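You operate a simulated robot arm through the tools that you are given. There is no shell and no other tool. Be economical: measure what you need, move in short steps, check, and stop when the job is done.

You run a simulated robot arm. Do the job below in one go: nothing can be reset, and whatever is moved stays where it is left.

JOB
Fit the 40 ml tube in the dose slide and dose the jar on the jar slide once.
Fine: the old tube goes on the wide mat; push the jar slide in and leave it in. Set down upright: square tube.
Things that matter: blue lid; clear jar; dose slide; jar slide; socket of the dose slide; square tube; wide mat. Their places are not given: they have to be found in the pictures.

It is judged by the outcome, as a careful person would: the job done as asked, and still so three seconds after it is handed in. It fails if anything else is knocked over, pushed out of place, dropped, spilled or broken.

ROBOT AND FRAMES
A 7-joint arm with a two-finger parallel gripper, fixed in place. Base frame: the origin is at the foot of the arm, x ahead of it, y to its left, z up; the work surface is at about z = 0.84. Units: m, degrees, N and s.
With the tool pointing down near the work surface it reaches from about 0.3 to 0.7 m from the base axis. Its first joint turns from -66.0 to 66.0 degrees. Payload 1.57 kg.
Tool frame: the origin (TCP) lies between the finger pads and is the grasp point; the fingertips stand 0.03 m ahead of it; z points along the fingers, y is the line along which they close. Largest opening 0.11 m; finger width 0.024, thickness 0.012; the body of the gripper, 0.048 by 0.112 m, starts 0.078 m behind the TCP.
Orientation is that of the tool frame in the base frame, as [roll, pitch, yaw] about the fixed x, y, z axes, in that order (R = Rz(yaw) Ry(pitch) Rx(roll)). With the fingers straight down and closing along the base's y, the tool's x points along the base's -x, its y along +y and its z along -z.

CONTROLS
- The arm moves only by the tool play_rows. Its argument "motion" is a list of rows, each a list of 7 numbers: the shift along the tool's x, y, z in m, then the turn, a rotation vector about the tool's x, y, z in rad, then the gripper command, from -1 (fully open) to 1 (shut), values between in proportion. In form: [[tx, ty, tz, wx, wy, wz, claw], ...]. A call has 1 to 20 rows; each row shifts and turns the commanded pose from where the row before left it, along the tool's axes as they then stand. Each row takes 0.2 s and may step no farther than 0.05 m and 8.6 degrees from the row before; otherwise, or with a gripper value out of range, the whole call is refused. A pose out of reach is approached as far as the arm can. The call stops where the force on the tool passes 70 N (or 10 N more than at its start, if that is more) or the arm is blocked; 0.2 s more then pass. Each finger travels about 0.108 m/s and halts on what it meets, pressing with about 43 N; the grip force reading is that of the motor and also rises with nothing between the fingers. The clock runs only during rows and for 0.2 s after the last one: add rows that do not move to give the fingers time. It gives the time, the measured TCP pose, the force on the tool (base axes), the opening and the grip force at its end, in the units of the frame above (readings bear some noise), with the torque about the TCP (base axes, N m) and any sound that the robot's microphone picked up.
- Cameras (640 x 400 px; columns grow to the right, rows downward): "scene" is fixed at [0.1445, -0.3814, 1.3976]; the picture's right is [0.91, -0.41, 0.00], its down [-0.26, -0.57, -0.78] and it looks along [0.32, 0.71, -0.62] (base axes); focal length 306 px, centre (320, 200). "wrist" rides on the gripper at [0.07, 0.016, -0.141] in the tool frame; the picture's right is [-0.23, 0.97, 0.00], its down [-0.86, -0.20, -0.48] and it looks along [-0.47, -0.11, 0.88] (tool axes); focal length 222 px, centre (320, 200).
- grab_frame(camera): a new picture of that camera. No time passes.
- probe_pixels(camera, pixels): for up to 12 pixels [column, row] of the newest picture of that camera ("zoom" is the newest enlarged one), the place [x, y, z] in the base frame of the surface seen there, good to about 0.002 m. No time passes.
- inspect(camera, box): a new picture of the part [left, top, right, bottom] of that camera's present view, enlarged. No time passes.
- finish_job(): hands the job in; it is judged then, once.

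Work in short steps. Measure before you move; look again where a grasp or a placing could have gone wrong, and mend it. You have 80 turns and 46 pictures in all, those below and enlarged ones among them. Open the gripper and draw the arm clear of the work before you hand the job in, unless the task says otherwise; then end with one line.

The tools are called after "Request:" as name(argument=value, ...) on one line, values as JSON. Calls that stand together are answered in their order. play_rows: Moves the arm, as the interface text tells. Its arguments: {"type":"object","properties":{"motion":{"type":"array","items":{"type":"array","items":{"type":"number"}}}},"required":["motion"]} The other tools are called the same way: grab_frame (camera) takes a picture; probe_pixels (camera, pixels) gives the place of the surface under pixels of a picture; inspect (camera, box) takes an enlarged picture of a part of a camera's view; finish_job () hands the job in.

At the start:

```text
time: 0.0
ee_pos: [0.3809, 0.2247, 1.1792]
tcp_rot: [180.0, 0.1, -179.9]
contact_force: [-0.6, 0.8, -0.3]
ft_torque: [0.01, 0.0, -0.01]
gripper_width: 0.11
grip_force: 0.1
```

scene: 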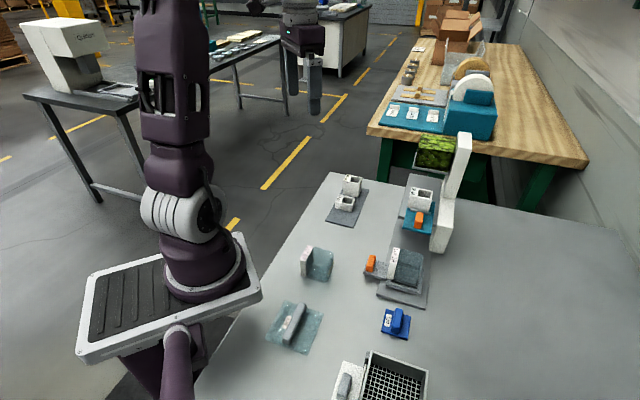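
wrist: 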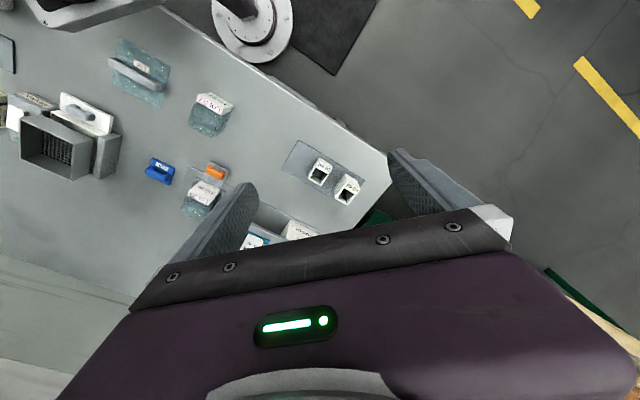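

The pictures show a mat with two square tubes near (348,195), and a dispenser near (425,200). I look closer at the regions.

Request:
inspect(camera="scene", box=[320, 130, 480, 230])

Request:
inspect(camera="scene", box=[260, 230, 450, 400])

Request:
inspect(camera="wrist", box=[80, 80, 400, 280])

```text
4.00 times, centred on (400, 180) of scene
```

zoom: 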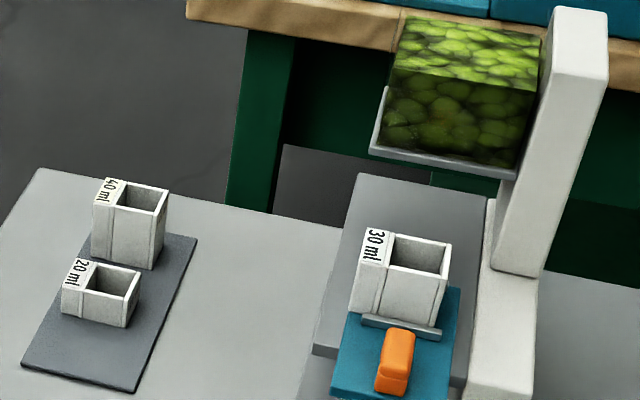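

```text
2.35 times, centred on (355, 315) of scene
```

zoom: 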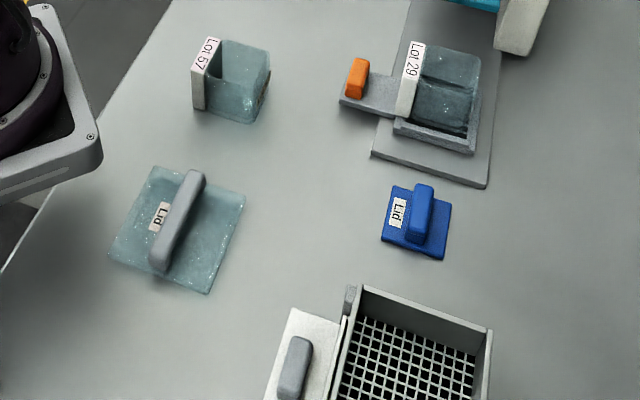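

```text
2.00 times, centred on (240, 180) of wrist
```

zoom: 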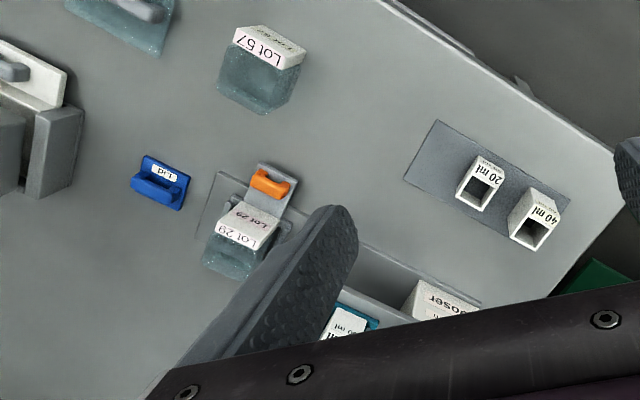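

I measure key points: tubes, slides, mat, jar.

Request:
inspect(camera="scene", box=[350, 120, 510, 320])

Request:
probe_pixels(camera="scene", pixels=[[346, 177], [360, 184], [336, 196], [352, 206], [326, 221], [354, 227], [362, 190], [369, 191], [371, 260], [396, 262], [417, 219], [422, 188]])

```text
2.00 times, centred on (430, 220) of scene
```

zoom: 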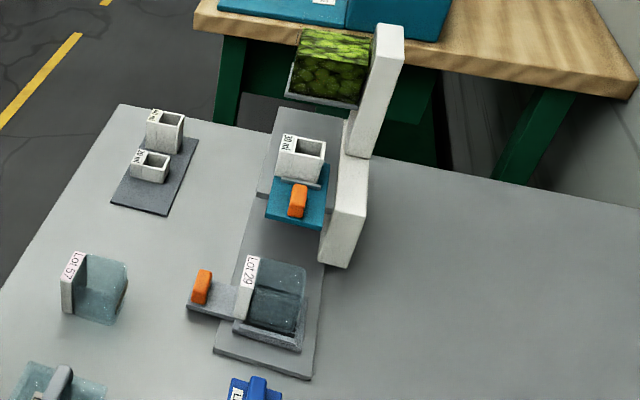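

```text
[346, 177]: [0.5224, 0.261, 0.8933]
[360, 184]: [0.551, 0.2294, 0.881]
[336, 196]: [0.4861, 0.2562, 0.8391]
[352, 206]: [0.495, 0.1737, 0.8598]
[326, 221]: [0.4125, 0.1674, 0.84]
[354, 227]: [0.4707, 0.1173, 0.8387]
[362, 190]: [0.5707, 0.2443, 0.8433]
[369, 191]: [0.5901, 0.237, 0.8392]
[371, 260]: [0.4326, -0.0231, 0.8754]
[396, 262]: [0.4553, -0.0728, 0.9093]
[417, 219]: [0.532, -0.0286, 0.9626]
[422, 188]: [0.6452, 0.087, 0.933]
```

I probe the doser's outlines to learn heights and slide direction before moving.

Request:
probe_pixels(camera="scene", pixels=[[437, 145], [464, 135], [418, 165], [440, 172], [440, 250], [430, 210], [409, 180], [399, 216], [378, 293], [405, 308], [394, 278], [447, 195]])

Request:
probe_pixels(camera="zoom", pixels=[[281, 150], [277, 175], [323, 145], [290, 140], [298, 188], [292, 212], [270, 205], [318, 222], [205, 274], [195, 300], [250, 260], [300, 350]])

```text
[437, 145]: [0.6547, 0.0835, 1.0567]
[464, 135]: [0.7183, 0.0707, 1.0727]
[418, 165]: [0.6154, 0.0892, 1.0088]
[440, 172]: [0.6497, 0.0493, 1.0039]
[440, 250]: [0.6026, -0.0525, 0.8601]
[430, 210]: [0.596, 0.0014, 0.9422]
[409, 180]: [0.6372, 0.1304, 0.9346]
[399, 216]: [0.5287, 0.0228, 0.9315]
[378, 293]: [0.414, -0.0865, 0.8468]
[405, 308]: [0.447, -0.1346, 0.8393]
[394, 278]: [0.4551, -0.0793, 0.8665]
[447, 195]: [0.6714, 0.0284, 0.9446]
```

```text
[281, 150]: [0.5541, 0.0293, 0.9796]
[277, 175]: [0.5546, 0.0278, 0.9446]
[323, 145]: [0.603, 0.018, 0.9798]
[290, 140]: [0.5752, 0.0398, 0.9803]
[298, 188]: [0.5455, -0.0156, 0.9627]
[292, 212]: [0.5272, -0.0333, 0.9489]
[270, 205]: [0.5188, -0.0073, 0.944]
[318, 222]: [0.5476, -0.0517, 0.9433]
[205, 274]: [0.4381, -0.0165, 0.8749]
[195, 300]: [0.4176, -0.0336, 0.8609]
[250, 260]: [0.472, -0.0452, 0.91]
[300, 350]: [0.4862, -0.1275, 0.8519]
```

The doser deck is at z≈0.93, hopper z≈1.0–1.07. I move the arm sideways at its present height to view the doser with the wrist camera.

Request:
play_rows(motion=[[0, -0.05, 0, 0, 0, 0, -1], [0, -0.05, 0, 0, 0, 0, -1], [0, -0.05, 0, 0, 0, 0, -1], [0.04, -0.05, 0, 0, 0, 0, -1], [0.04, -0.02, 0, 0, 0, 0, -1], [0, 0, 0, 0, 0, 0, -1]])

Request:
grab_frame(camera="wrist")

```text
refused: row 4 steps farther than a row can; nothing moved
```

```text
39 pictures are left
```

wrist: 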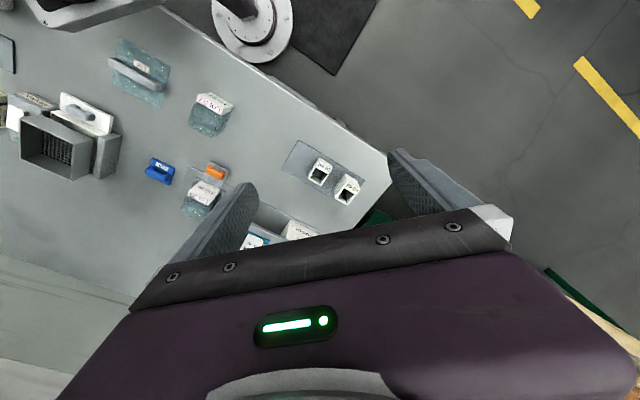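

Row limit exceeded; I redo it in smaller steps to (0.48, -0.08) with fingertips at z≈1.15, above everything.

Request:
play_rows(motion=[[0, -0.05, 0, 0, 0, 0, -1], [0, -0.05, 0, 0, 0, 0, -1], [0, -0.05, 0, 0, 0, 0, -1], [0, -0.05, 0, 0, 0, 0, -1], [-0.03, -0.035, 0, 0, 0, 0, -1], [-0.03, -0.035, 0, 0, 0, 0, -1], [-0.04, -0.02, 0, 0, 0, 0, -1], [0, 0, 0, 0, 0, 0, -1]])

Request:
grab_frame(camera="wrist")

```text
time: 1.8
ee_pos: [0.4807, -0.0664, 1.1754]
tcp_rot: [180.0, 0.0, -179.9]
contact_force: [0.5, 0.0, -0.3]
ft_torque: [0.01, 0.01, -0.01]
gripper_width: 0.11
grip_force: 0.1
```

```text
38 pictures are left
```

wrist: 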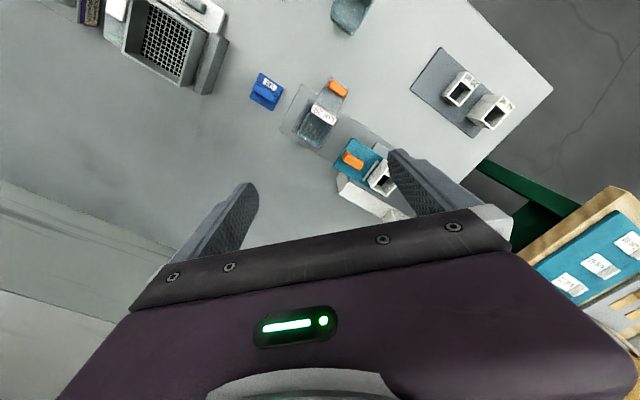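

Request:
inspect(camera="wrist", box=[240, 60, 400, 220])

```text
2.50 times, centred on (320, 140) of wrist
```

zoom: 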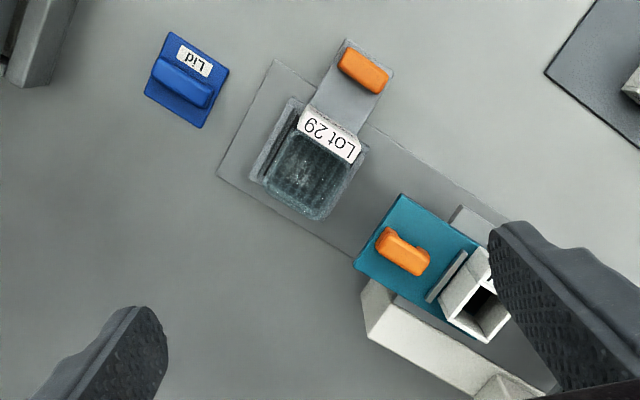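

The jar has no lid; the jar slide runs along the plate under the deck. I measure slide/tube/handle corners in this enlarged view.

Request:
probe_pixels(camera="zoom", pixels=[[280, 62], [220, 175], [352, 255], [402, 197], [358, 262], [380, 228], [425, 270], [343, 52], [386, 86], [465, 255], [430, 298], [478, 340]])

Request:
probe_pixels(camera="wrist", pixels=[[459, 76], [478, 85], [444, 98], [461, 105], [483, 96], [514, 103], [470, 121], [493, 128], [438, 49], [412, 89], [475, 136], [509, 95]])

Request:
inspect(camera="wrist", box=[400, 40, 520, 140])

```text
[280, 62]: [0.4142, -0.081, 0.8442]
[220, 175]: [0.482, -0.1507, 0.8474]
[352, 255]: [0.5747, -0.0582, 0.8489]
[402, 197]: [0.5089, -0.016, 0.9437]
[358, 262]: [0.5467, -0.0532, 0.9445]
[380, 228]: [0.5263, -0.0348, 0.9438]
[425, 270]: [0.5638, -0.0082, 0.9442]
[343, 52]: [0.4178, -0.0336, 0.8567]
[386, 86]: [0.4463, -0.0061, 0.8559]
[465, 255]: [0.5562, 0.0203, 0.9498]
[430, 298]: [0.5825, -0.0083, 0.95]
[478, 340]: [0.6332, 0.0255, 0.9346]
```

```text
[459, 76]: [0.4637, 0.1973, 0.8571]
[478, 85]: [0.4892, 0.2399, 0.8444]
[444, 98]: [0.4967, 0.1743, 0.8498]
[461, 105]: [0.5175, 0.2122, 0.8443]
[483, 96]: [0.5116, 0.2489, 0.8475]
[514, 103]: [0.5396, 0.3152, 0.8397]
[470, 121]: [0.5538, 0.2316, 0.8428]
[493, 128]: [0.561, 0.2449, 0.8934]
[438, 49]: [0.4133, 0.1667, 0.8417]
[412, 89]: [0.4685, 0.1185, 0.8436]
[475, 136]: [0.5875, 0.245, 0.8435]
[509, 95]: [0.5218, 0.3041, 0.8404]
```

```text
4.00 times, centred on (460, 90) of wrist
```

zoom: 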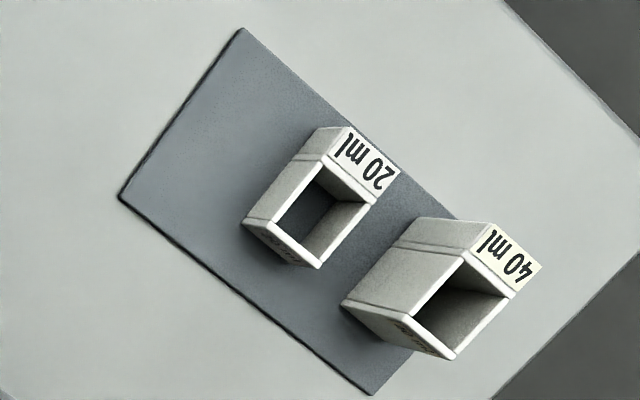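

Tubes are bottomless and the mat is at z≈0.842 with free space at its near end. I probe the tube rims in the enlarged picture.

Request:
probe_pixels(camera="zoom", pixels=[[348, 128], [399, 169], [246, 218], [316, 266], [375, 203], [487, 225], [541, 265], [345, 300], [452, 357], [517, 295], [243, 30], [122, 197]])

Request:
probe_pixels(camera="scene", pixels=[[344, 176], [350, 174], [361, 177], [359, 183], [348, 182], [360, 196], [344, 192], [347, 196], [355, 199], [339, 201], [351, 205], [336, 209]])

Request:
inspect(camera="scene", box=[390, 170, 460, 240])

```text
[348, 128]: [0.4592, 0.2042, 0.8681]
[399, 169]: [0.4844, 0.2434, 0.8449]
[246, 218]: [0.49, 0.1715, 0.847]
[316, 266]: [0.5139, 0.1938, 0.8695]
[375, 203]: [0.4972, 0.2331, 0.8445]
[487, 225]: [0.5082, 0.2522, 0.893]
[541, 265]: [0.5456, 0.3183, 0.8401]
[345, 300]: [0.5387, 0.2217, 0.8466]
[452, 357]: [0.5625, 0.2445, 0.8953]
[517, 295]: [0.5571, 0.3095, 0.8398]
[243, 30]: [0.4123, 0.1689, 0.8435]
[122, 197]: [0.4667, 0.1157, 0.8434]
```

```text
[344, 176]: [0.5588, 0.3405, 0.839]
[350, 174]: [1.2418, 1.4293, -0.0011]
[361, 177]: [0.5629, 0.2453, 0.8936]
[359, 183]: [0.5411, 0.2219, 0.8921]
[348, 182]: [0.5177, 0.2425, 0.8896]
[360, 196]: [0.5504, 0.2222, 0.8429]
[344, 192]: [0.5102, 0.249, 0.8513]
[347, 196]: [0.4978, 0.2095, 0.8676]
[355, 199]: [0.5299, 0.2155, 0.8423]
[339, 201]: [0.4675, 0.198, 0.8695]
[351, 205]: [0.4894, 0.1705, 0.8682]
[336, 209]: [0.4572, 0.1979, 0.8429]
```

```text
5.71 times, centred on (425, 205) of scene
```

zoom: 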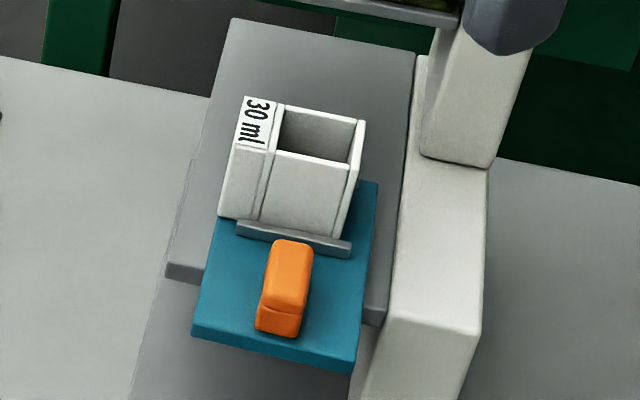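

I probe the 30 ml tube, ridge and the pillar/hopper clearance in this enlargement.

Request:
probe_pixels(camera="zoom", pixels=[[246, 99], [234, 145], [362, 122], [344, 165], [280, 106], [222, 214], [330, 232], [240, 228], [350, 252], [290, 250], [280, 328], [460, 10]])

Request:
probe_pixels(camera="scene", pixels=[[437, 198], [449, 200], [459, 134], [472, 133], [447, 190], [415, 160], [438, 168], [458, 192], [438, 245], [455, 228], [418, 140], [455, 150]])

```text
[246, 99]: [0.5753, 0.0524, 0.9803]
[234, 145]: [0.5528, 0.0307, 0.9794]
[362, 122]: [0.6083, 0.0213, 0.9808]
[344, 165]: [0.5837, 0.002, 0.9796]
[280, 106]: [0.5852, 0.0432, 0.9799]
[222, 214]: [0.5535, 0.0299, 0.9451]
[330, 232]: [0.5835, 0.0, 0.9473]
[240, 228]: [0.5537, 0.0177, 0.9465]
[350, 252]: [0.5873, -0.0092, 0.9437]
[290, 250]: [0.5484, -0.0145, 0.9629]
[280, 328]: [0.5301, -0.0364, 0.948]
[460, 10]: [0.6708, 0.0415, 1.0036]
```

```text
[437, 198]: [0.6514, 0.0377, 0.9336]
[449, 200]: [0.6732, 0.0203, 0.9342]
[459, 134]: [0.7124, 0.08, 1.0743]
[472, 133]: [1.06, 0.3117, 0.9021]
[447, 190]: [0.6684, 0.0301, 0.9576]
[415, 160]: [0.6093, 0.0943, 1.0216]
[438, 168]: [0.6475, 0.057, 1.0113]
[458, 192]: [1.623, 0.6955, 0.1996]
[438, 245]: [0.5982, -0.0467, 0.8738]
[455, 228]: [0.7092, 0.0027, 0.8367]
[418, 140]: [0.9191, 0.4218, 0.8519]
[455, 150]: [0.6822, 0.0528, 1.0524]
```

The 30 ml tube is centred near (0.580, 0.027), axes at about 45°. I turn the tool 45° so it closes across the slide, go above the tube, and look.

Request:
play_rows(motion=[[0, 0, 0, 0, 0, -0.1309, -0.364], [0, 0, 0, 0, 0, -0.1309, -0.364], [0, 0, 0, 0, 0, -0.1309, -0.364], [0, 0, 0, 0, 0, -0.1309, -0.364], [0, 0, 0, 0, 0, -0.1309, -0.364], [0, 0, 0, 0, 0, -0.1309, -0.364], [-0.045, -0.002, 0, 0, 0, 0, -0.364], [-0.045, -0.002, 0, 0, 0, 0, -0.364], [-0.046, 0, 0, 0, 0, 0, -0.364], [0, 0, 0.045, 0, 0, 0, -0.364], [0, 0, 0.045, 0, 0, 0, -0.364], [0, 0, 0, 0, 0, 0, -0.364]])

Request:
grab_frame(camera="wrist")

```text
time: 4.4
ee_pos: [0.5792, 0.0258, 1.09]
tcp_rot: [180.0, 0.0, -135.0]
contact_force: [-0.2, -0.5, -0.3]
ft_torque: [0.02, -0.03, 0.0]
gripper_width: 0.0749
grip_force: 0.2
```

```text
34 pictures are left
```

wrist: 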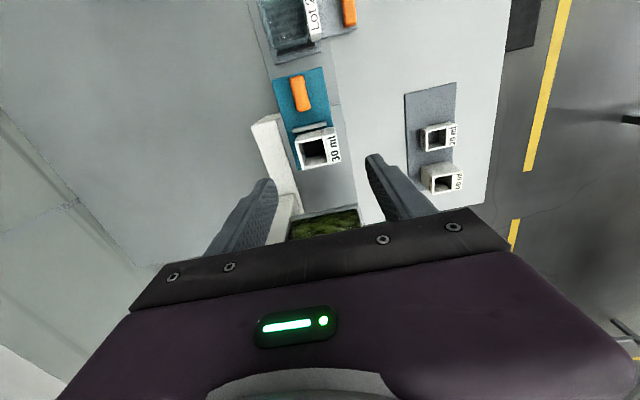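

The tube (rim around (316,147)) sits between the fingers. I enlarge to measure corners precisely and check the hopper.

Request:
inspect(camera="wrist", box=[250, 60, 370, 240])

Request:
inspect(camera="wrist", box=[390, 70, 490, 210])

```text
2.22 times, centred on (310, 150) of wrist
```

zoom: 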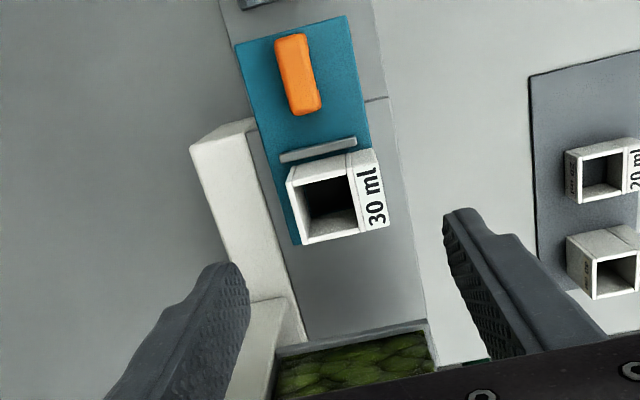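

```text
2.86 times, centred on (440, 140) of wrist
```

zoom: 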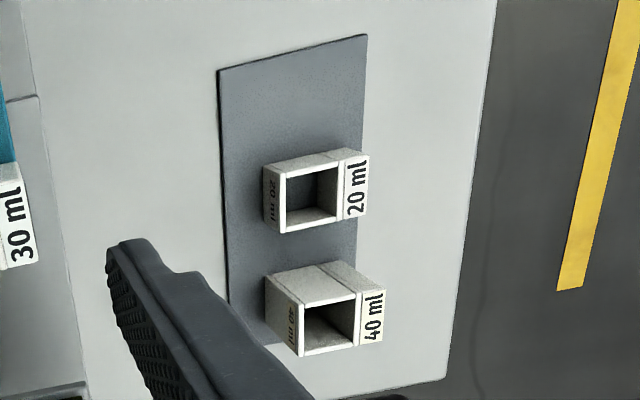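

I probe rim corners of the 30 and 40 ml tubes and the mat in the present wrist picture.

Request:
probe_pixels(camera="zoom", pixels=[[367, 153], [362, 211], [287, 228], [266, 168], [340, 151], [383, 293], [381, 340], [302, 353], [299, 302], [219, 71], [366, 35], [355, 250]])

Request:
probe_pixels(camera="wrist", pixels=[[296, 143], [303, 168], [340, 162], [333, 128], [325, 129], [330, 164], [316, 150], [292, 130], [326, 122], [301, 94], [276, 81], [321, 68]])

```text
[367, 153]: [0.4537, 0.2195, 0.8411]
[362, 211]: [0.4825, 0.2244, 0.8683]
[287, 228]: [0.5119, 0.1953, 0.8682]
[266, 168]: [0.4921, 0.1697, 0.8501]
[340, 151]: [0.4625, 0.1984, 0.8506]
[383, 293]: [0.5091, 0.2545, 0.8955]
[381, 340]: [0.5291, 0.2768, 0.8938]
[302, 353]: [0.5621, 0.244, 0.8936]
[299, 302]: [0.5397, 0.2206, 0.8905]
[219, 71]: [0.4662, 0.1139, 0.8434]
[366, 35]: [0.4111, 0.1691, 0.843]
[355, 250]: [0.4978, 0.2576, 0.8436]
```

```text
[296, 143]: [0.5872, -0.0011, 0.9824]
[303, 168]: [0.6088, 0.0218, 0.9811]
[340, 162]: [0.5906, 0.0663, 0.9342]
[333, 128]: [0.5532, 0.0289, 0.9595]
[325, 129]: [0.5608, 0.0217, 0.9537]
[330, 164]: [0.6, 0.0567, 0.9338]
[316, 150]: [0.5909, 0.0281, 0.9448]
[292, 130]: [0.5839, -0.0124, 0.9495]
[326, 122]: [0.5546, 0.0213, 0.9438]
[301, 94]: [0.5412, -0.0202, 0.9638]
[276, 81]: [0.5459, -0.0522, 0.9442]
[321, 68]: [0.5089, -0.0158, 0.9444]
```

TCP is centred on the tube within 1 mm. I descend to z≈0.980 (tips 6 mm above the slide) and close.

Request:
play_rows(motion=[[0, 0, 0.04, 0, 0, 0, -0.364], [0, 0, 0.04, 0, 0, 0, -0.364], [-0.0008, 0, 0.03, 0, 0, 0, -0.364], [0, 0, 0, 0, 0, 0, -0.364], [0, 0, 0, 0, 0, 0, 1], [0, 0, 0, 0, 0, 0, 1], [0, 0, 0, 0, 0, 0, 1]])

```text
time: 6.0
ee_pos: [0.5791, 0.0252, 0.9793]
tcp_rot: [180.0, 0.1, -135.0]
contact_force: [0.2, 0.5, -0.1]
ft_torque: [-0.02, 0.0, -0.03]
gripper_width: 0.0466
grip_force: 43.2
```

Gripped at 0.0466 m. I lift straight up and look.

Request:
play_rows(motion=[[0, 0, -0.01, 0, 0, 0, 1], [0, 0, -0.02, 0, 0, 0, 1], [0, 0, -0.04, 0, 0, 0, 1], [0, 0, -0.04, 0, 0, 0, 1], [0, 0, 0, 0, 0, 0, 1]])

Request:
grab_frame(camera="wrist")

Request:
inspect(camera="scene", box=[380, 140, 480, 240])

```text
time: 7.2
ee_pos: [0.5793, 0.0242, 1.088]
tcp_rot: [-180.0, 0.1, -135.0]
contact_force: [1.6, 0.1, 0.2]
ft_torque: [0.0, -0.07, -0.01]
gripper_width: 0.0
grip_force: 20.9
```

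```text
31 pictures are left
```

wrist: 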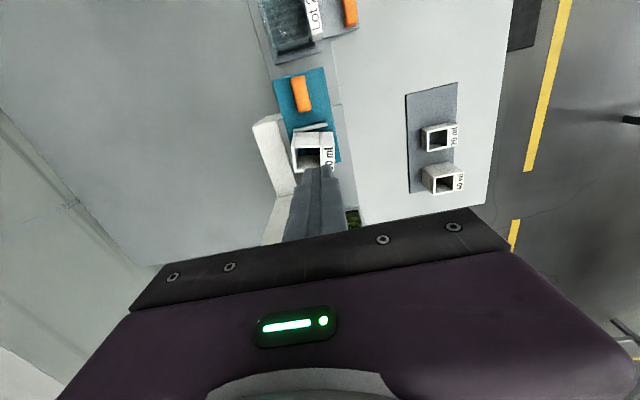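

```text
4.00 times, centred on (430, 190) of scene
```

zoom: 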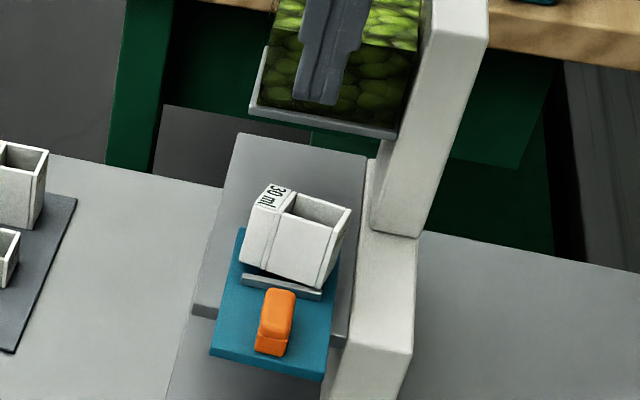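

The tube slipped and is now cocked in its socket. I look closer at its state before correcting.

Request:
inspect(camera="wrist", box=[270, 100, 360, 190])

Request:
inspect(camera="scene", box=[400, 175, 450, 225])

```text
4.44 times, centred on (315, 145) of wrist
```

zoom: 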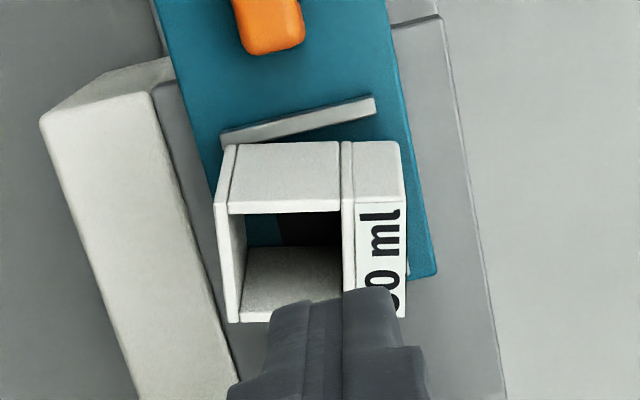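

```text
8.00 times, centred on (425, 200) of scene
```

zoom: 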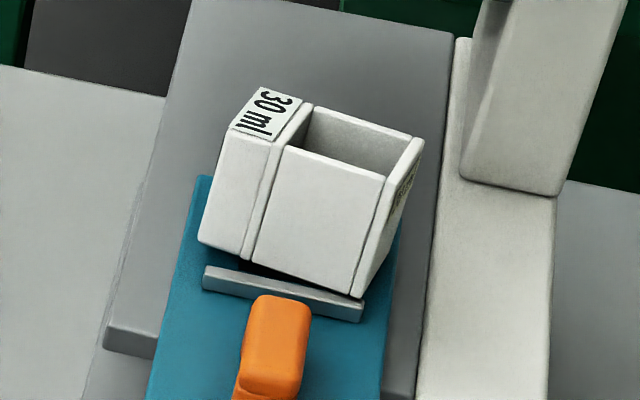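

I probe the cocked tube's rim to know its tilt.

Request:
probe_pixels(camera="zoom", pixels=[[264, 90], [234, 130], [310, 108], [275, 142], [420, 142], [385, 178], [200, 238], [250, 255], [355, 294], [310, 200], [230, 200], [205, 268]])

Request:
probe_pixels(camera="wrist", pixels=[[301, 135], [302, 171], [303, 146], [323, 147], [320, 134], [327, 146], [319, 120], [294, 127], [310, 150], [313, 151], [306, 128], [315, 165]])

```text
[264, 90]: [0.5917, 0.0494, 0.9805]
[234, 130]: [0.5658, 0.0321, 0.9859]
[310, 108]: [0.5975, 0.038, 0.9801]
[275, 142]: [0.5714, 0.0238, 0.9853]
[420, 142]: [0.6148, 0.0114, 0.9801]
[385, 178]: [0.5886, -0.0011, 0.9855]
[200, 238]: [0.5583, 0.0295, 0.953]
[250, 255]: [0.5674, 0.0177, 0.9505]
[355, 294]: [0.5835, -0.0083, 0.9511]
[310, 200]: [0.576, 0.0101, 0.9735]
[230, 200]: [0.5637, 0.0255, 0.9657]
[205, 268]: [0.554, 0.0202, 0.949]
```

```text
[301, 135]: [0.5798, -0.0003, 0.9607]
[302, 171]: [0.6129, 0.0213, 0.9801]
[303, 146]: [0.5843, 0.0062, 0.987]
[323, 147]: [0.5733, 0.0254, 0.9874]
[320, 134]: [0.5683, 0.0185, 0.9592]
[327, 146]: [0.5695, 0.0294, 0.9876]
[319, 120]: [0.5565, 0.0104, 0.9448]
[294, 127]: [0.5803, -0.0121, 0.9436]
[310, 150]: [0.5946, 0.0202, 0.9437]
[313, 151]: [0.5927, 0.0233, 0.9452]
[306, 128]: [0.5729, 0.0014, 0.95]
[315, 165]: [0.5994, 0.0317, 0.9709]
```

The tube is tilted about 10° (near edge up) and yawed about −12°. I check the height of the white block next to it before re-gripping.

Request:
probe_pixels(camera="wrist", pixels=[[265, 130], [270, 134], [280, 160], [287, 180], [278, 130], [335, 170], [285, 127], [296, 93], [306, 108]])

```text
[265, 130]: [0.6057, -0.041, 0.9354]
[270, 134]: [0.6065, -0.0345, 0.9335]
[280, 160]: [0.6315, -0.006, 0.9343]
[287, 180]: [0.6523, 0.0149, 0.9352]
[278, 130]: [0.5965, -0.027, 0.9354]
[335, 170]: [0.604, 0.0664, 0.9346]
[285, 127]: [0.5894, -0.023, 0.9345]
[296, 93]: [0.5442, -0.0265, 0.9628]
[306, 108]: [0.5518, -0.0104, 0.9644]
```

Surroundings are at z≤0.935, so it's clear. I realign to the tube's yaw, descend to 0.978 and close, without lifting yet.

Request:
play_rows(motion=[[0, 0, 0, 0, 0, 0.1047, -0.364], [0, 0, 0, 0, 0, 0.1047, -0.364], [-0.0058, -0.007, 0, 0, 0, 0, -0.364], [0, 0, 0.04, 0, 0, 0, -0.364], [0, 0, 0.04, 0, 0, 0, -0.364], [0, 0, 0.029, 0, 0, 0, -0.364], [0, 0, 0, 0, 0, 0, -0.364], [0, 0, 0, 0, 0, 0, 0], [0, 0, 0, 0, 0, 0, 0.3], [0, 0, 0, 0, 0, 0, 1], [0, 0, 0, 0, 0, 0, 1]])

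Request:
inspect(camera="scene", box=[390, 150, 470, 230])

```text
time: 9.6
ee_pos: [0.5881, 0.0246, 0.9804]
tcp_rot: [179.9, 0.0, -147.0]
contact_force: [-0.6, 0.4, 0.1]
ft_torque: [0.0, 0.0, 0.02]
gripper_width: 0.0465
grip_force: 42.9
```

```text
5.00 times, centred on (430, 190) of scene
```

zoom: 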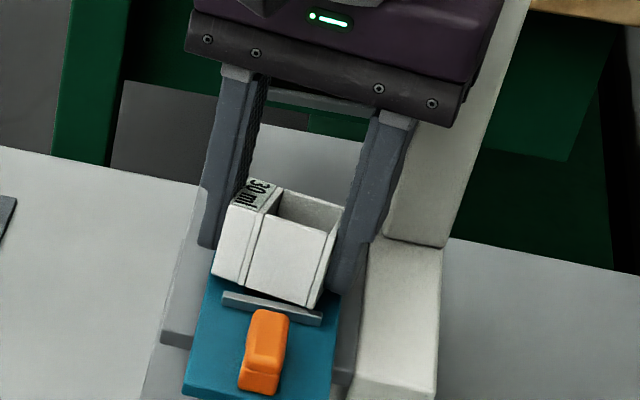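

Grip reads 0.0465 m at 43 N. I lift slowly in small steps.

Request:
play_rows(motion=[[0, 0, -0.004, 0, 0, 0, 1], [0, 0, -0.004, 0, 0, 0, 1], [0, 0, -0.006, 0, 0, 0, 1], [0, 0, -0.006, 0, 0, 0, 1]])

Request:
inspect(camera="scene", box=[390, 150, 470, 230])

```text
time: 10.6
ee_pos: [0.5875, 0.0256, 1.0002]
tcp_rot: [179.9, 0.0, -147.0]
contact_force: [-0.1, 0.5, -0.1]
ft_torque: [-0.03, 0.0, -0.01]
gripper_width: 0.0468
grip_force: 42.9
```

```text
5.00 times, centred on (430, 190) of scene
```

zoom: 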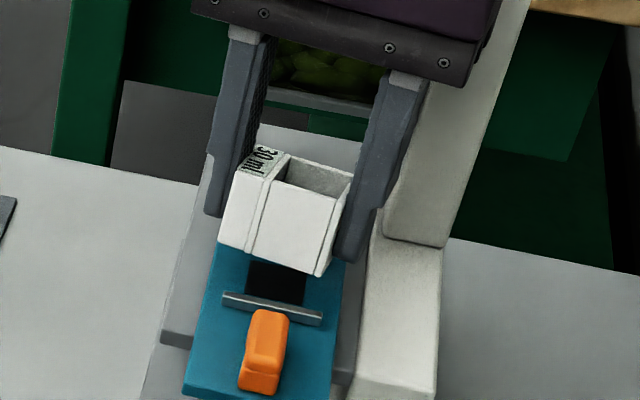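

Tube is out of the socket and held. I continue up at moderate speed, then look.

Request:
play_rows(motion=[[0, 0, -0.01, 0, 0, 0, 1], [0, 0, -0.015, 0, 0, 0, 1], [0, 0, -0.015, 0, 0, 0, 1], [0, 0, -0.01, 0, 0, 0, 1], [0, 0, 0, 0, 0, 0, 1]])

Request:
inspect(camera="scene", box=[390, 120, 470, 220])

Request:
inspect(camera="wrist", box=[240, 60, 400, 220])

```text
time: 11.8
ee_pos: [0.5888, 0.0253, 1.0509]
tcp_rot: [-180.0, -0.1, -147.0]
contact_force: [0.2, 0.1, -0.3]
ft_torque: [0.02, 0.0, -0.02]
gripper_width: 0.0465
grip_force: 43.1
```

```text
4.00 times, centred on (430, 170) of scene
```

zoom: 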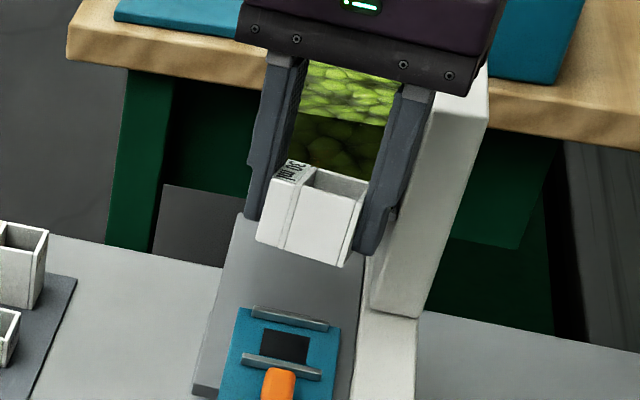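

```text
2.50 times, centred on (320, 140) of wrist
```

zoom: 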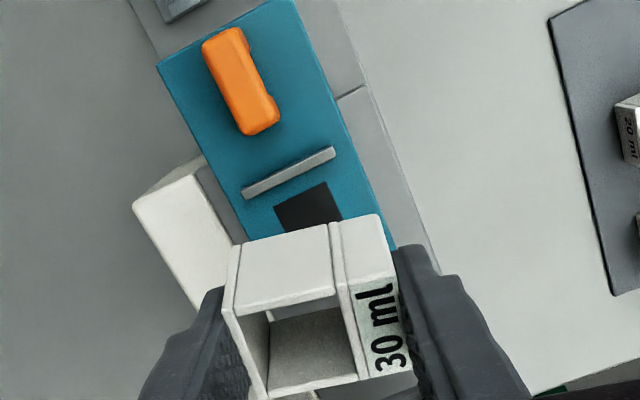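

Socket is a square hole between two low ridges. I probe the held tube's rim to get its tilt.

Request:
probe_pixels(camera="wrist", pixels=[[290, 174], [285, 185], [327, 179], [347, 176], [343, 209], [350, 150], [287, 158], [301, 218], [318, 205], [312, 151], [318, 140], [304, 142]])

Request:
probe_pixels(camera="zoom", pixels=[[246, 190], [330, 150], [280, 215], [325, 182], [245, 310], [330, 290], [365, 240], [345, 225], [228, 300], [262, 395], [402, 355], [358, 288]])

Request:
inspect(camera="scene", box=[405, 150, 445, 195])

```text
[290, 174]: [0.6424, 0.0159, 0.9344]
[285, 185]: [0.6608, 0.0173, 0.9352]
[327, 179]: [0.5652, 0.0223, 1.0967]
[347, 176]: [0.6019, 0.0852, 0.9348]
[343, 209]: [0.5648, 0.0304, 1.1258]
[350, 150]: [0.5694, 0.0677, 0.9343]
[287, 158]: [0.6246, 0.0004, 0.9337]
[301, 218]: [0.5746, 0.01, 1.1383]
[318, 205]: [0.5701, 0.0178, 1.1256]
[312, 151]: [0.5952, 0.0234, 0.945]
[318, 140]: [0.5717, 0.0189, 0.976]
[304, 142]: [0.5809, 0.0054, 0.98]
```

```text
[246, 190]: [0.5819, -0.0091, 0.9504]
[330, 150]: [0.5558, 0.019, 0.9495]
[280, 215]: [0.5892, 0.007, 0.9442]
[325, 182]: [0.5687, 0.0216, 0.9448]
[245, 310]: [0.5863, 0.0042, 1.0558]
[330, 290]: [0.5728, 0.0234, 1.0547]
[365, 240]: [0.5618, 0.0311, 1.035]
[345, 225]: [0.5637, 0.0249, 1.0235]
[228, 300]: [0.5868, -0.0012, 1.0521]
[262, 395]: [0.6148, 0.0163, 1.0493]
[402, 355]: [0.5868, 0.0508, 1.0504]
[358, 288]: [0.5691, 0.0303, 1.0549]
```

```text
8.89 times, centred on (425, 172) of scene
```

zoom: 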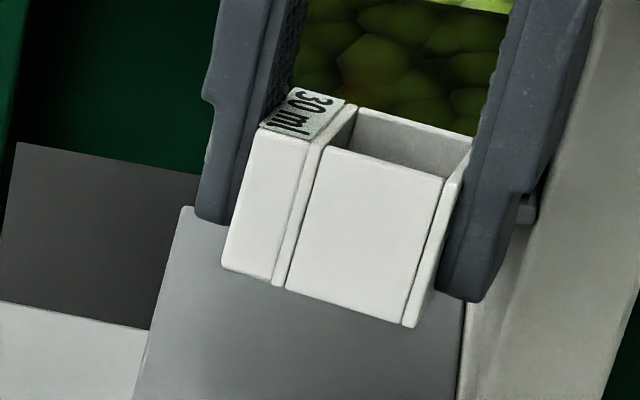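

Held tube is tilted ~9.5°, which I'll undo by tilting the tool. I carry it over the free end of the mat at (0.458, 0.162), turn to the mat's yaw, tilt, and look.

Request:
play_rows(motion=[[0, 0, -0.015, 0, 0, 0, 1], [0, 0, -0.015, 0, 0, 0, 1], [0.003, 0.015, 0, 0, 0, 0, 1], [0.006, 0.03, 0, 0, 0, 0, 1], [0.0066, 0.035, 0, 0, 0, 0, 1], [0.0066, 0.035, 0, 0, 0, 0, 1], [0.006, 0.035, 0, 0, 0, 0, 1], [0.006, 0.025, 0, 0, 0, 0, 1], [0.001, 0.0113, 0, 0, 0, 0, 1], [0, 0, 0.02, 0, 0, -0.08, 1], [0, 0, 0.03, 0, 0, -0.08, 1], [0, 0, 0.03, 0, 0, -0.067, 1], [0, 0, 0.03, 0, -0.056, 0, 1], [0, 0, 0, 0, -0.055, 0, 1], [0, 0, 0, 0, -0.055, 0, 1], [0, 0, 0, 0, 0, 0, 1]])

Request:
grab_frame(camera="scene")

Request:
inspect(camera="wrist", box=[240, 60, 400, 220])

```text
time: 15.2
ee_pos: [0.4578, 0.1641, 0.9692]
tcp_rot: [180.0, 9.5, -134.0]
contact_force: [0.1, 0.3, -0.6]
ft_torque: [0.02, -0.02, 0.0]
gripper_width: 0.0465
grip_force: 42.6
```

```text
22 pictures are left
```

scene: 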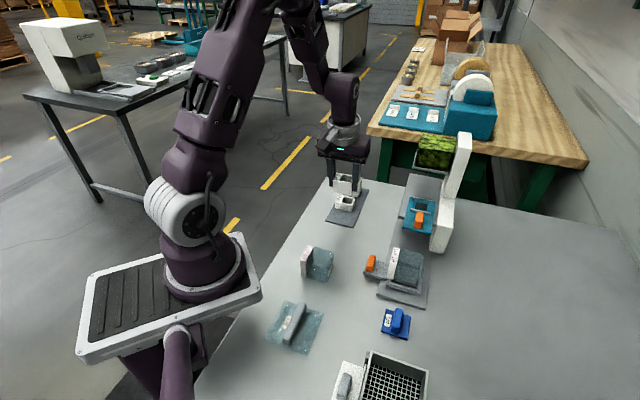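

```text
2.50 times, centred on (320, 140) of wrist
```

zoom: 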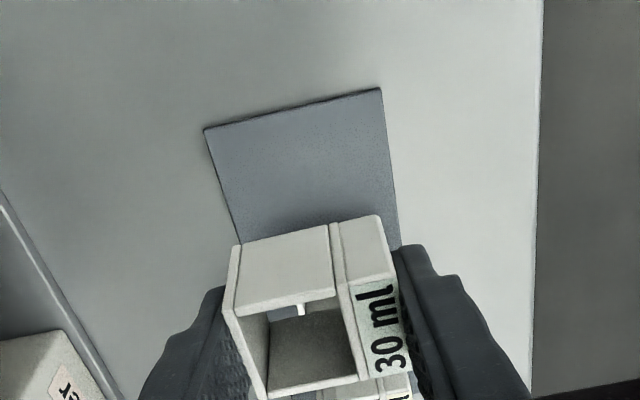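

Tube hangs over the mat's free end. I descend to z≈0.884 with the tilt compensated, watching force.

Request:
play_rows(motion=[[0.0079, 0, 0.0345, 0, 0, 0, 1], [0.0068, 0, 0.0296, 0, 0, 0, 1], [0.003, 0, 0.0128, 0, 0, 0, 1], [0.0013, 0, 0.0069, 0, 0, 0, 1], [0, 0, 0, 0, 0, 0, 1]])

Request:
inspect(camera="scene", box=[315, 160, 385, 230])

```text
time: 16.4
ee_pos: [0.4529, 0.1598, 0.8826]
tcp_rot: [-179.9, 9.6, -134.0]
contact_force: [0.3, -0.4, -0.2]
ft_torque: [0.02, 0.0, -0.03]
gripper_width: 0.0468
grip_force: 43.0
```

```text
5.71 times, centred on (350, 195) of scene
```

zoom: 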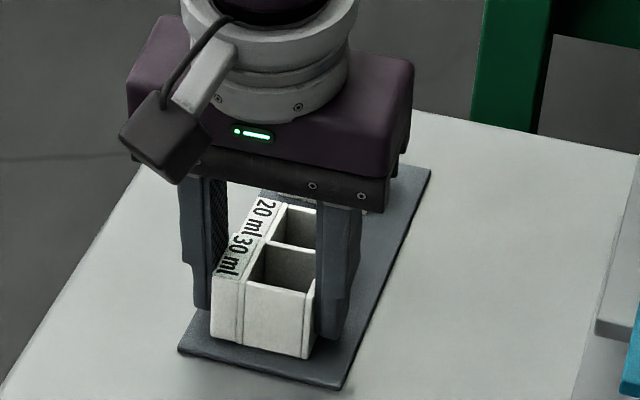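

I check rim levelness and the gap to the mat.

Request:
probe_pixels(camera="zoom", pixels=[[214, 276], [249, 287], [301, 294], [253, 247], [268, 250], [310, 252], [230, 268], [214, 335], [300, 354], [245, 343], [255, 375], [285, 200]])

```text
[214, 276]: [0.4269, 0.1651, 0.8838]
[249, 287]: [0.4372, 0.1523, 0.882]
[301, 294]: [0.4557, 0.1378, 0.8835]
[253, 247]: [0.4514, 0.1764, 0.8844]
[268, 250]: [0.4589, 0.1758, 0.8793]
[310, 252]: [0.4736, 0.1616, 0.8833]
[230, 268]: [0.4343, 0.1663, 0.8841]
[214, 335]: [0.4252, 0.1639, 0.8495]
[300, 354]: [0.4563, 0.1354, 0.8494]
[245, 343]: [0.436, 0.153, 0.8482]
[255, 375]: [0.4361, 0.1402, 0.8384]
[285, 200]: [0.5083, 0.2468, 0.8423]
```

Rim is level; bottom is ~4–5 mm above the mat. I lower 4.5 mm, then open part-way.

Request:
play_rows(motion=[[-0.0012, 0, 0.0028, 0, 0, 0, 1], [0, 0, 0.002, 0, 0, 0, 1], [0, 0, 0, 0, 0, 0, 1]])

```text
time: 17.2
ee_pos: [0.4552, 0.1601, 0.8783]
tcp_rot: [-180.0, 9.7, -134.1]
contact_force: [-1.4, -1.1, 8.7]
ft_torque: [0.08, 0.0, -0.01]
gripper_width: 0.0466
grip_force: 43.1
```

Contact felt (8.7 N). I open and withdraw along the tool axis, then untilt.

Request:
play_rows(motion=[[0, 0, 0, 0, 0, 0, 0.05], [0, 0, 0, 0, 0, 0, -0.2], [0, 0, 0, 0, 0, 0, -0.364], [0, 0, -0.02, 0, 0, 0, -0.364], [0, 0, -0.04, 0, 0, 0, -0.364], [0, 0, -0.04, 0, 0.056, 0, -0.364], [0, 0, -0.04, 0, 0.055, 0, -0.364], [0, 0, -0.02, 0, 0.055, 0, -0.364], [0, 0, 0, 0, 0, 0, -0.364]])

Request:
inspect(camera="scene", box=[315, 160, 385, 230])

```text
time: 19.2
ee_pos: [0.4397, 0.1439, 1.0375]
tcp_rot: [180.0, -0.1, -134.1]
contact_force: [0.2, -0.5, 0.4]
ft_torque: [0.04, 0.01, -0.01]
gripper_width: 0.0749
grip_force: 0.0
```

```text
5.71 times, centred on (350, 195) of scene
```

zoom: 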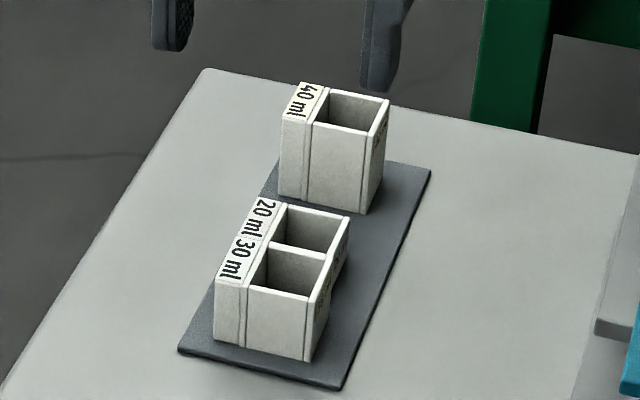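

The 30 ml tube stands upright on the mat. I probe the 40 ml tube's rim corners for its pose.

Request:
probe_pixels(camera="zoom", pixels=[[303, 84], [283, 116], [389, 101], [371, 135], [311, 122], [281, 193], [365, 212], [308, 202], [330, 165], [380, 150], [283, 150], [420, 200]])

```text
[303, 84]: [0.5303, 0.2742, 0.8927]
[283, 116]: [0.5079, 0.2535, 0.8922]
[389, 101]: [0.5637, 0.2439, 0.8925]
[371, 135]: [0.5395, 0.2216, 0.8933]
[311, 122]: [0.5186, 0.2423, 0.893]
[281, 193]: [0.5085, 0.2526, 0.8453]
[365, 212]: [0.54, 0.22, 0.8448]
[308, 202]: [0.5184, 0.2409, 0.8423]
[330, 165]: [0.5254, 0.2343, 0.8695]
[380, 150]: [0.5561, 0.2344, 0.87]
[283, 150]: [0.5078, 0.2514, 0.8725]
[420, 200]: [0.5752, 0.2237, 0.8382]
```

40 ml tube centre (0.5354, 0.2483), top z 0.8925, yaw ≈45°. I move above it and part way down, then read the pose.

Request:
play_rows(motion=[[0, 0, 0, 0, 0, 0.0157, -0.364], [-0.035, 0.002, 0, 0, 0, 0, -0.364], [-0.04, 0.002, 0, 0, 0, 0, -0.364], [-0.04, 0.002, 0, 0, 0, 0, -0.364], [-0.0265, 0, 0, 0, 0, 0, -0.364], [0, 0, 0.04, 0, 0, 0, -0.364], [0, 0, 0.035, 0, 0, 0, -0.364], [0, 0, 0, 0, 0, 0, -0.364], [0, 0, 0, 0, 0, 0, -0.364]])

```text
time: 21.2
ee_pos: [0.5338, 0.2517, 0.962]
tcp_rot: [-180.0, 0.0, -134.9]
contact_force: [-0.2, 0.2, -0.8]
ft_torque: [0.01, -0.01, 0.01]
gripper_width: 0.0751
grip_force: 0.3
```

I correct by (1.6, −3.4) mm, descend to 0.882 and close.

Request:
play_rows(motion=[[0.0013, -0.0035, 0, 0, 0, 0, -0.364], [0, 0, 0.04, 0, 0, 0, -0.364], [0, 0, 0.04, 0, 0, 0, -0.364], [0, 0, 0, 0, 0, 0, -0.364], [0, 0, 0, 0, 0, 0, 0], [0, 0, 0, 0, 0, 0, 0.3], [0, 0, 0, 0, 0, 0, 1], [0, 0, 0, 0, 0, 0, 1]])

Request:
inspect(camera="scene", box=[315, 150, 395, 220])

```text
time: 23.0
ee_pos: [0.5367, 0.2476, 0.8827]
tcp_rot: [-179.9, -0.1, -134.9]
contact_force: [1.0, 0.1, -0.9]
ft_torque: [0.0, 0.05, 0.01]
gripper_width: 0.0467
grip_force: 43.1
```

```text
5.71 times, centred on (355, 185) of scene
```

zoom: 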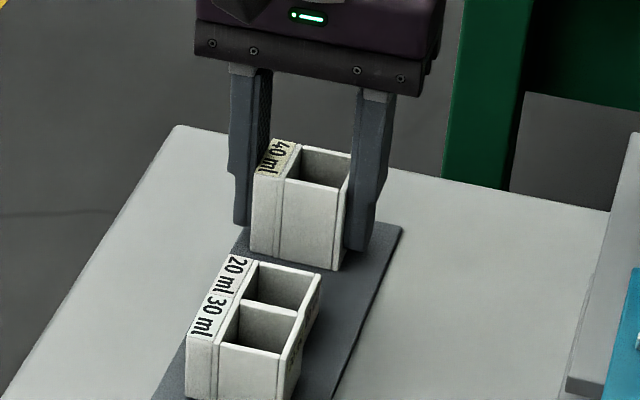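

Gripped at the centre. I lift slowly, then back off along −u before going across, to stay clear of the hopper.

Request:
play_rows(motion=[[0, 0, -0.005, 0, 0, 0, 1], [0, 0, -0.01, 0, 0, 0, 1], [0, 0, -0.02, 0, 0, 0, 1], [0, 0, -0.03, 0, 0, 0, 1], [0, 0, -0.04, 0, 0, 0, 1], [0, 0, -0.04, 0, 0, 0, 1], [0, 0, -0.035, 0, 0, 0, 1], [0.02, 0, 0, 0, 0, 0, 1], [0.035, 0, 0, 0, 0, 0, 1], [0.035, 0, 0, 0, 0, 0, 1], [0.035, 0, 0, 0, 0, 0, 1], [0, -0.02, 0, 0, 0, 0, 1], [0, -0.035, 0, 0, 0, 0, 1], [0, -0.04, 0, 0, 0, 0, 1], [0, -0.04, 0, 0, 0, 0, 1], [0, -0.035, 0, 0, 0, 0, 1], [0, -0.018, 0, 0, 0, 0, 1], [0, 0, 0, 0, 0, 0, 1], [0, 0, 0, 0, 0, 0, 1]])

Request:
inspect(camera="wrist", box=[240, 60, 400, 220])

Request:
inspect(camera="scene", box=[385, 120, 475, 230])

```text
time: 27.0
ee_pos: [0.5811, 0.0243, 1.0628]
tcp_rot: [-180.0, 0.0, -134.9]
contact_force: [-0.3, 0.2, -0.6]
ft_torque: [-0.02, -0.02, 0.02]
gripper_width: 0.0467
grip_force: 43.3
```

```text
2.50 times, centred on (320, 140) of wrist
```

zoom: 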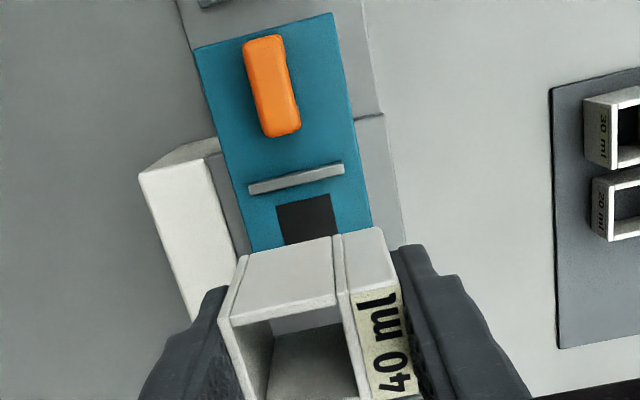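

```text
3.64 times, centred on (430, 175) of scene
```

zoom: 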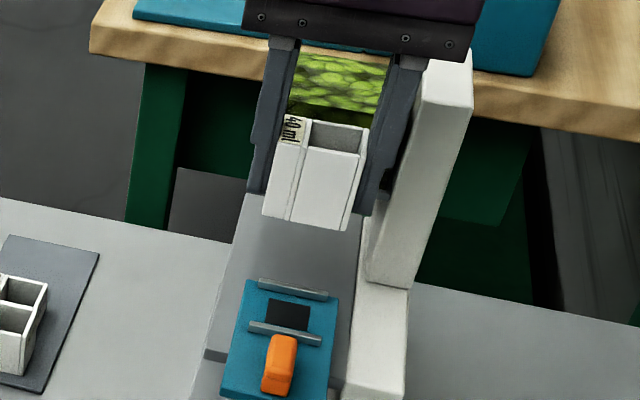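

Tube hangs straight. I probe both ridges and the tube's bottom edge to line up.

Request:
probe_pixels(camera="zoom", pixels=[[260, 281], [327, 296], [250, 324], [320, 342], [271, 301], [308, 308], [264, 214], [348, 229], [286, 220], [366, 128], [278, 117], [305, 148]])

Request:
probe_pixels(camera="wrist", pixels=[[303, 133], [325, 126], [326, 130], [304, 137], [310, 143], [322, 138], [299, 161], [299, 127], [324, 68], [288, 80]])

```text
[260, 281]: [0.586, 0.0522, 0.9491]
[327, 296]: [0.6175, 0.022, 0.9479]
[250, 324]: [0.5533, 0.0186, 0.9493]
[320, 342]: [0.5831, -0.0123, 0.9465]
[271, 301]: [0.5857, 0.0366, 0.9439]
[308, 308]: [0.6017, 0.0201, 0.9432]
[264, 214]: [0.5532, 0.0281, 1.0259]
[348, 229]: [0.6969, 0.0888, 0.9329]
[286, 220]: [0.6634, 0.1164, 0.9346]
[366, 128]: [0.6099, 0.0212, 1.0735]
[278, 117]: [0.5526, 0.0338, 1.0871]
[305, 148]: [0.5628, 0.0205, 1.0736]
```

```text
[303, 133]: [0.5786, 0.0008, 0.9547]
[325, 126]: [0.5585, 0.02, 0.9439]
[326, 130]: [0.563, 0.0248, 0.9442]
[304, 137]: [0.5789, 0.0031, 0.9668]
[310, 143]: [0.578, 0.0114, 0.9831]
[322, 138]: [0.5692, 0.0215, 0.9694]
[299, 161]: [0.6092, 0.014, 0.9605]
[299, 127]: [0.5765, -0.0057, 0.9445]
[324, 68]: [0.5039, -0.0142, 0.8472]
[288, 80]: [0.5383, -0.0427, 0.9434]
```

Tube centre (u≈0.429, v≈0.394) already matches the socket. I descend to just above the plate.

Request:
play_rows(motion=[[0, 0, 0.03, 0, 0, 0, 1], [0, 0, 0.025, 0, 0, 0, 1], [0, 0, 0.013, 0, 0, 0, 1], [0, 0, 0.004, 0, 0, 0, 1], [0, 0, 0, 0, 0, 0, 1]])

Request:
inspect(camera="scene", box=[395, 165, 455, 225])

```text
time: 28.2
ee_pos: [0.5831, 0.0245, 0.9916]
tcp_rot: [180.0, 0.0, -134.9]
contact_force: [0.7, 0.0, 0.1]
ft_torque: [-0.01, 0.0, 0.01]
gripper_width: 0.0467
grip_force: 42.9
```

```text
6.67 times, centred on (425, 195) of scene
```

zoom: 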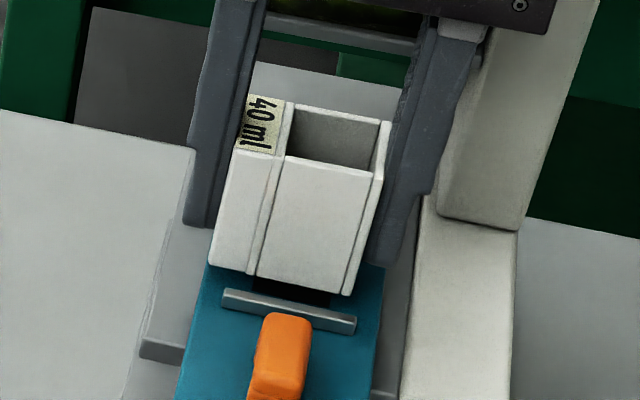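

I check the tube's near-bottom edge against the ridge.

Request:
probe_pixels(camera="zoom", pixels=[[212, 255], [255, 272], [340, 290], [228, 293], [352, 318], [300, 304], [235, 150], [374, 173], [288, 158], [280, 97], [386, 125]])

```text
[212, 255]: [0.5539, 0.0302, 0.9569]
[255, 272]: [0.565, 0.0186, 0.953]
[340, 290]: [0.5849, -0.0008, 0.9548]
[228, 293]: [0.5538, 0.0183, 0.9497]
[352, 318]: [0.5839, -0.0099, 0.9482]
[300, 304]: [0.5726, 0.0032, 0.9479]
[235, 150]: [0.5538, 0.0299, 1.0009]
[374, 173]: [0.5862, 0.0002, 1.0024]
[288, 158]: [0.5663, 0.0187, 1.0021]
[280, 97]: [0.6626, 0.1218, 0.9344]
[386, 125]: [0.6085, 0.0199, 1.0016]
```

Near face at u=0.413, same as the old tube's. I lower the last ~8 mm in small steps.

Request:
play_rows(motion=[[0, 0, 0.004, 0, 0, 0, 1], [0, 0, 0.003, 0, 0, 0, 1], [0, 0, 0.0015, 0, 0, 0, 1], [0, 0, 0, 0, 0, 0, 1]])

```text
time: 29.2
ee_pos: [0.5832, 0.0245, 0.9831]
tcp_rot: [-180.0, 0.1, -135.0]
contact_force: [0.8, 0.7, 0.0]
ft_torque: [-0.02, -0.03, 0.02]
gripper_width: 0.0468
grip_force: 42.8
```

No contact yet; I lower in 1.5 mm steps.

Request:
play_rows(motion=[[0, 0, 0.0015, 0, 0, 0, 1], [0, 0, 0, 0, 0, 0, 1]])

Request:
play_rows(motion=[[0, 0, 0.0015, 0, 0, 0, 1], [0, 0, 0, 0, 0, 0, 1]])

```text
time: 29.8
ee_pos: [0.583, 0.0231, 0.9804]
tcp_rot: [-179.9, 0.0, -134.9]
contact_force: [-1.1, 1.1, 12.4]
ft_torque: [0.08, 0.13, 0.01]
gripper_width: 0.0467
grip_force: 42.7
```

```text
time: 30.4
ee_pos: [0.583, 0.0255, 0.9799]
tcp_rot: [-179.9, 0.1, -134.9]
contact_force: [-3.5, 2.7, 32.7]
ft_torque: [0.13, 0.16, 0.01]
gripper_width: 0.0467
grip_force: 43.0
```

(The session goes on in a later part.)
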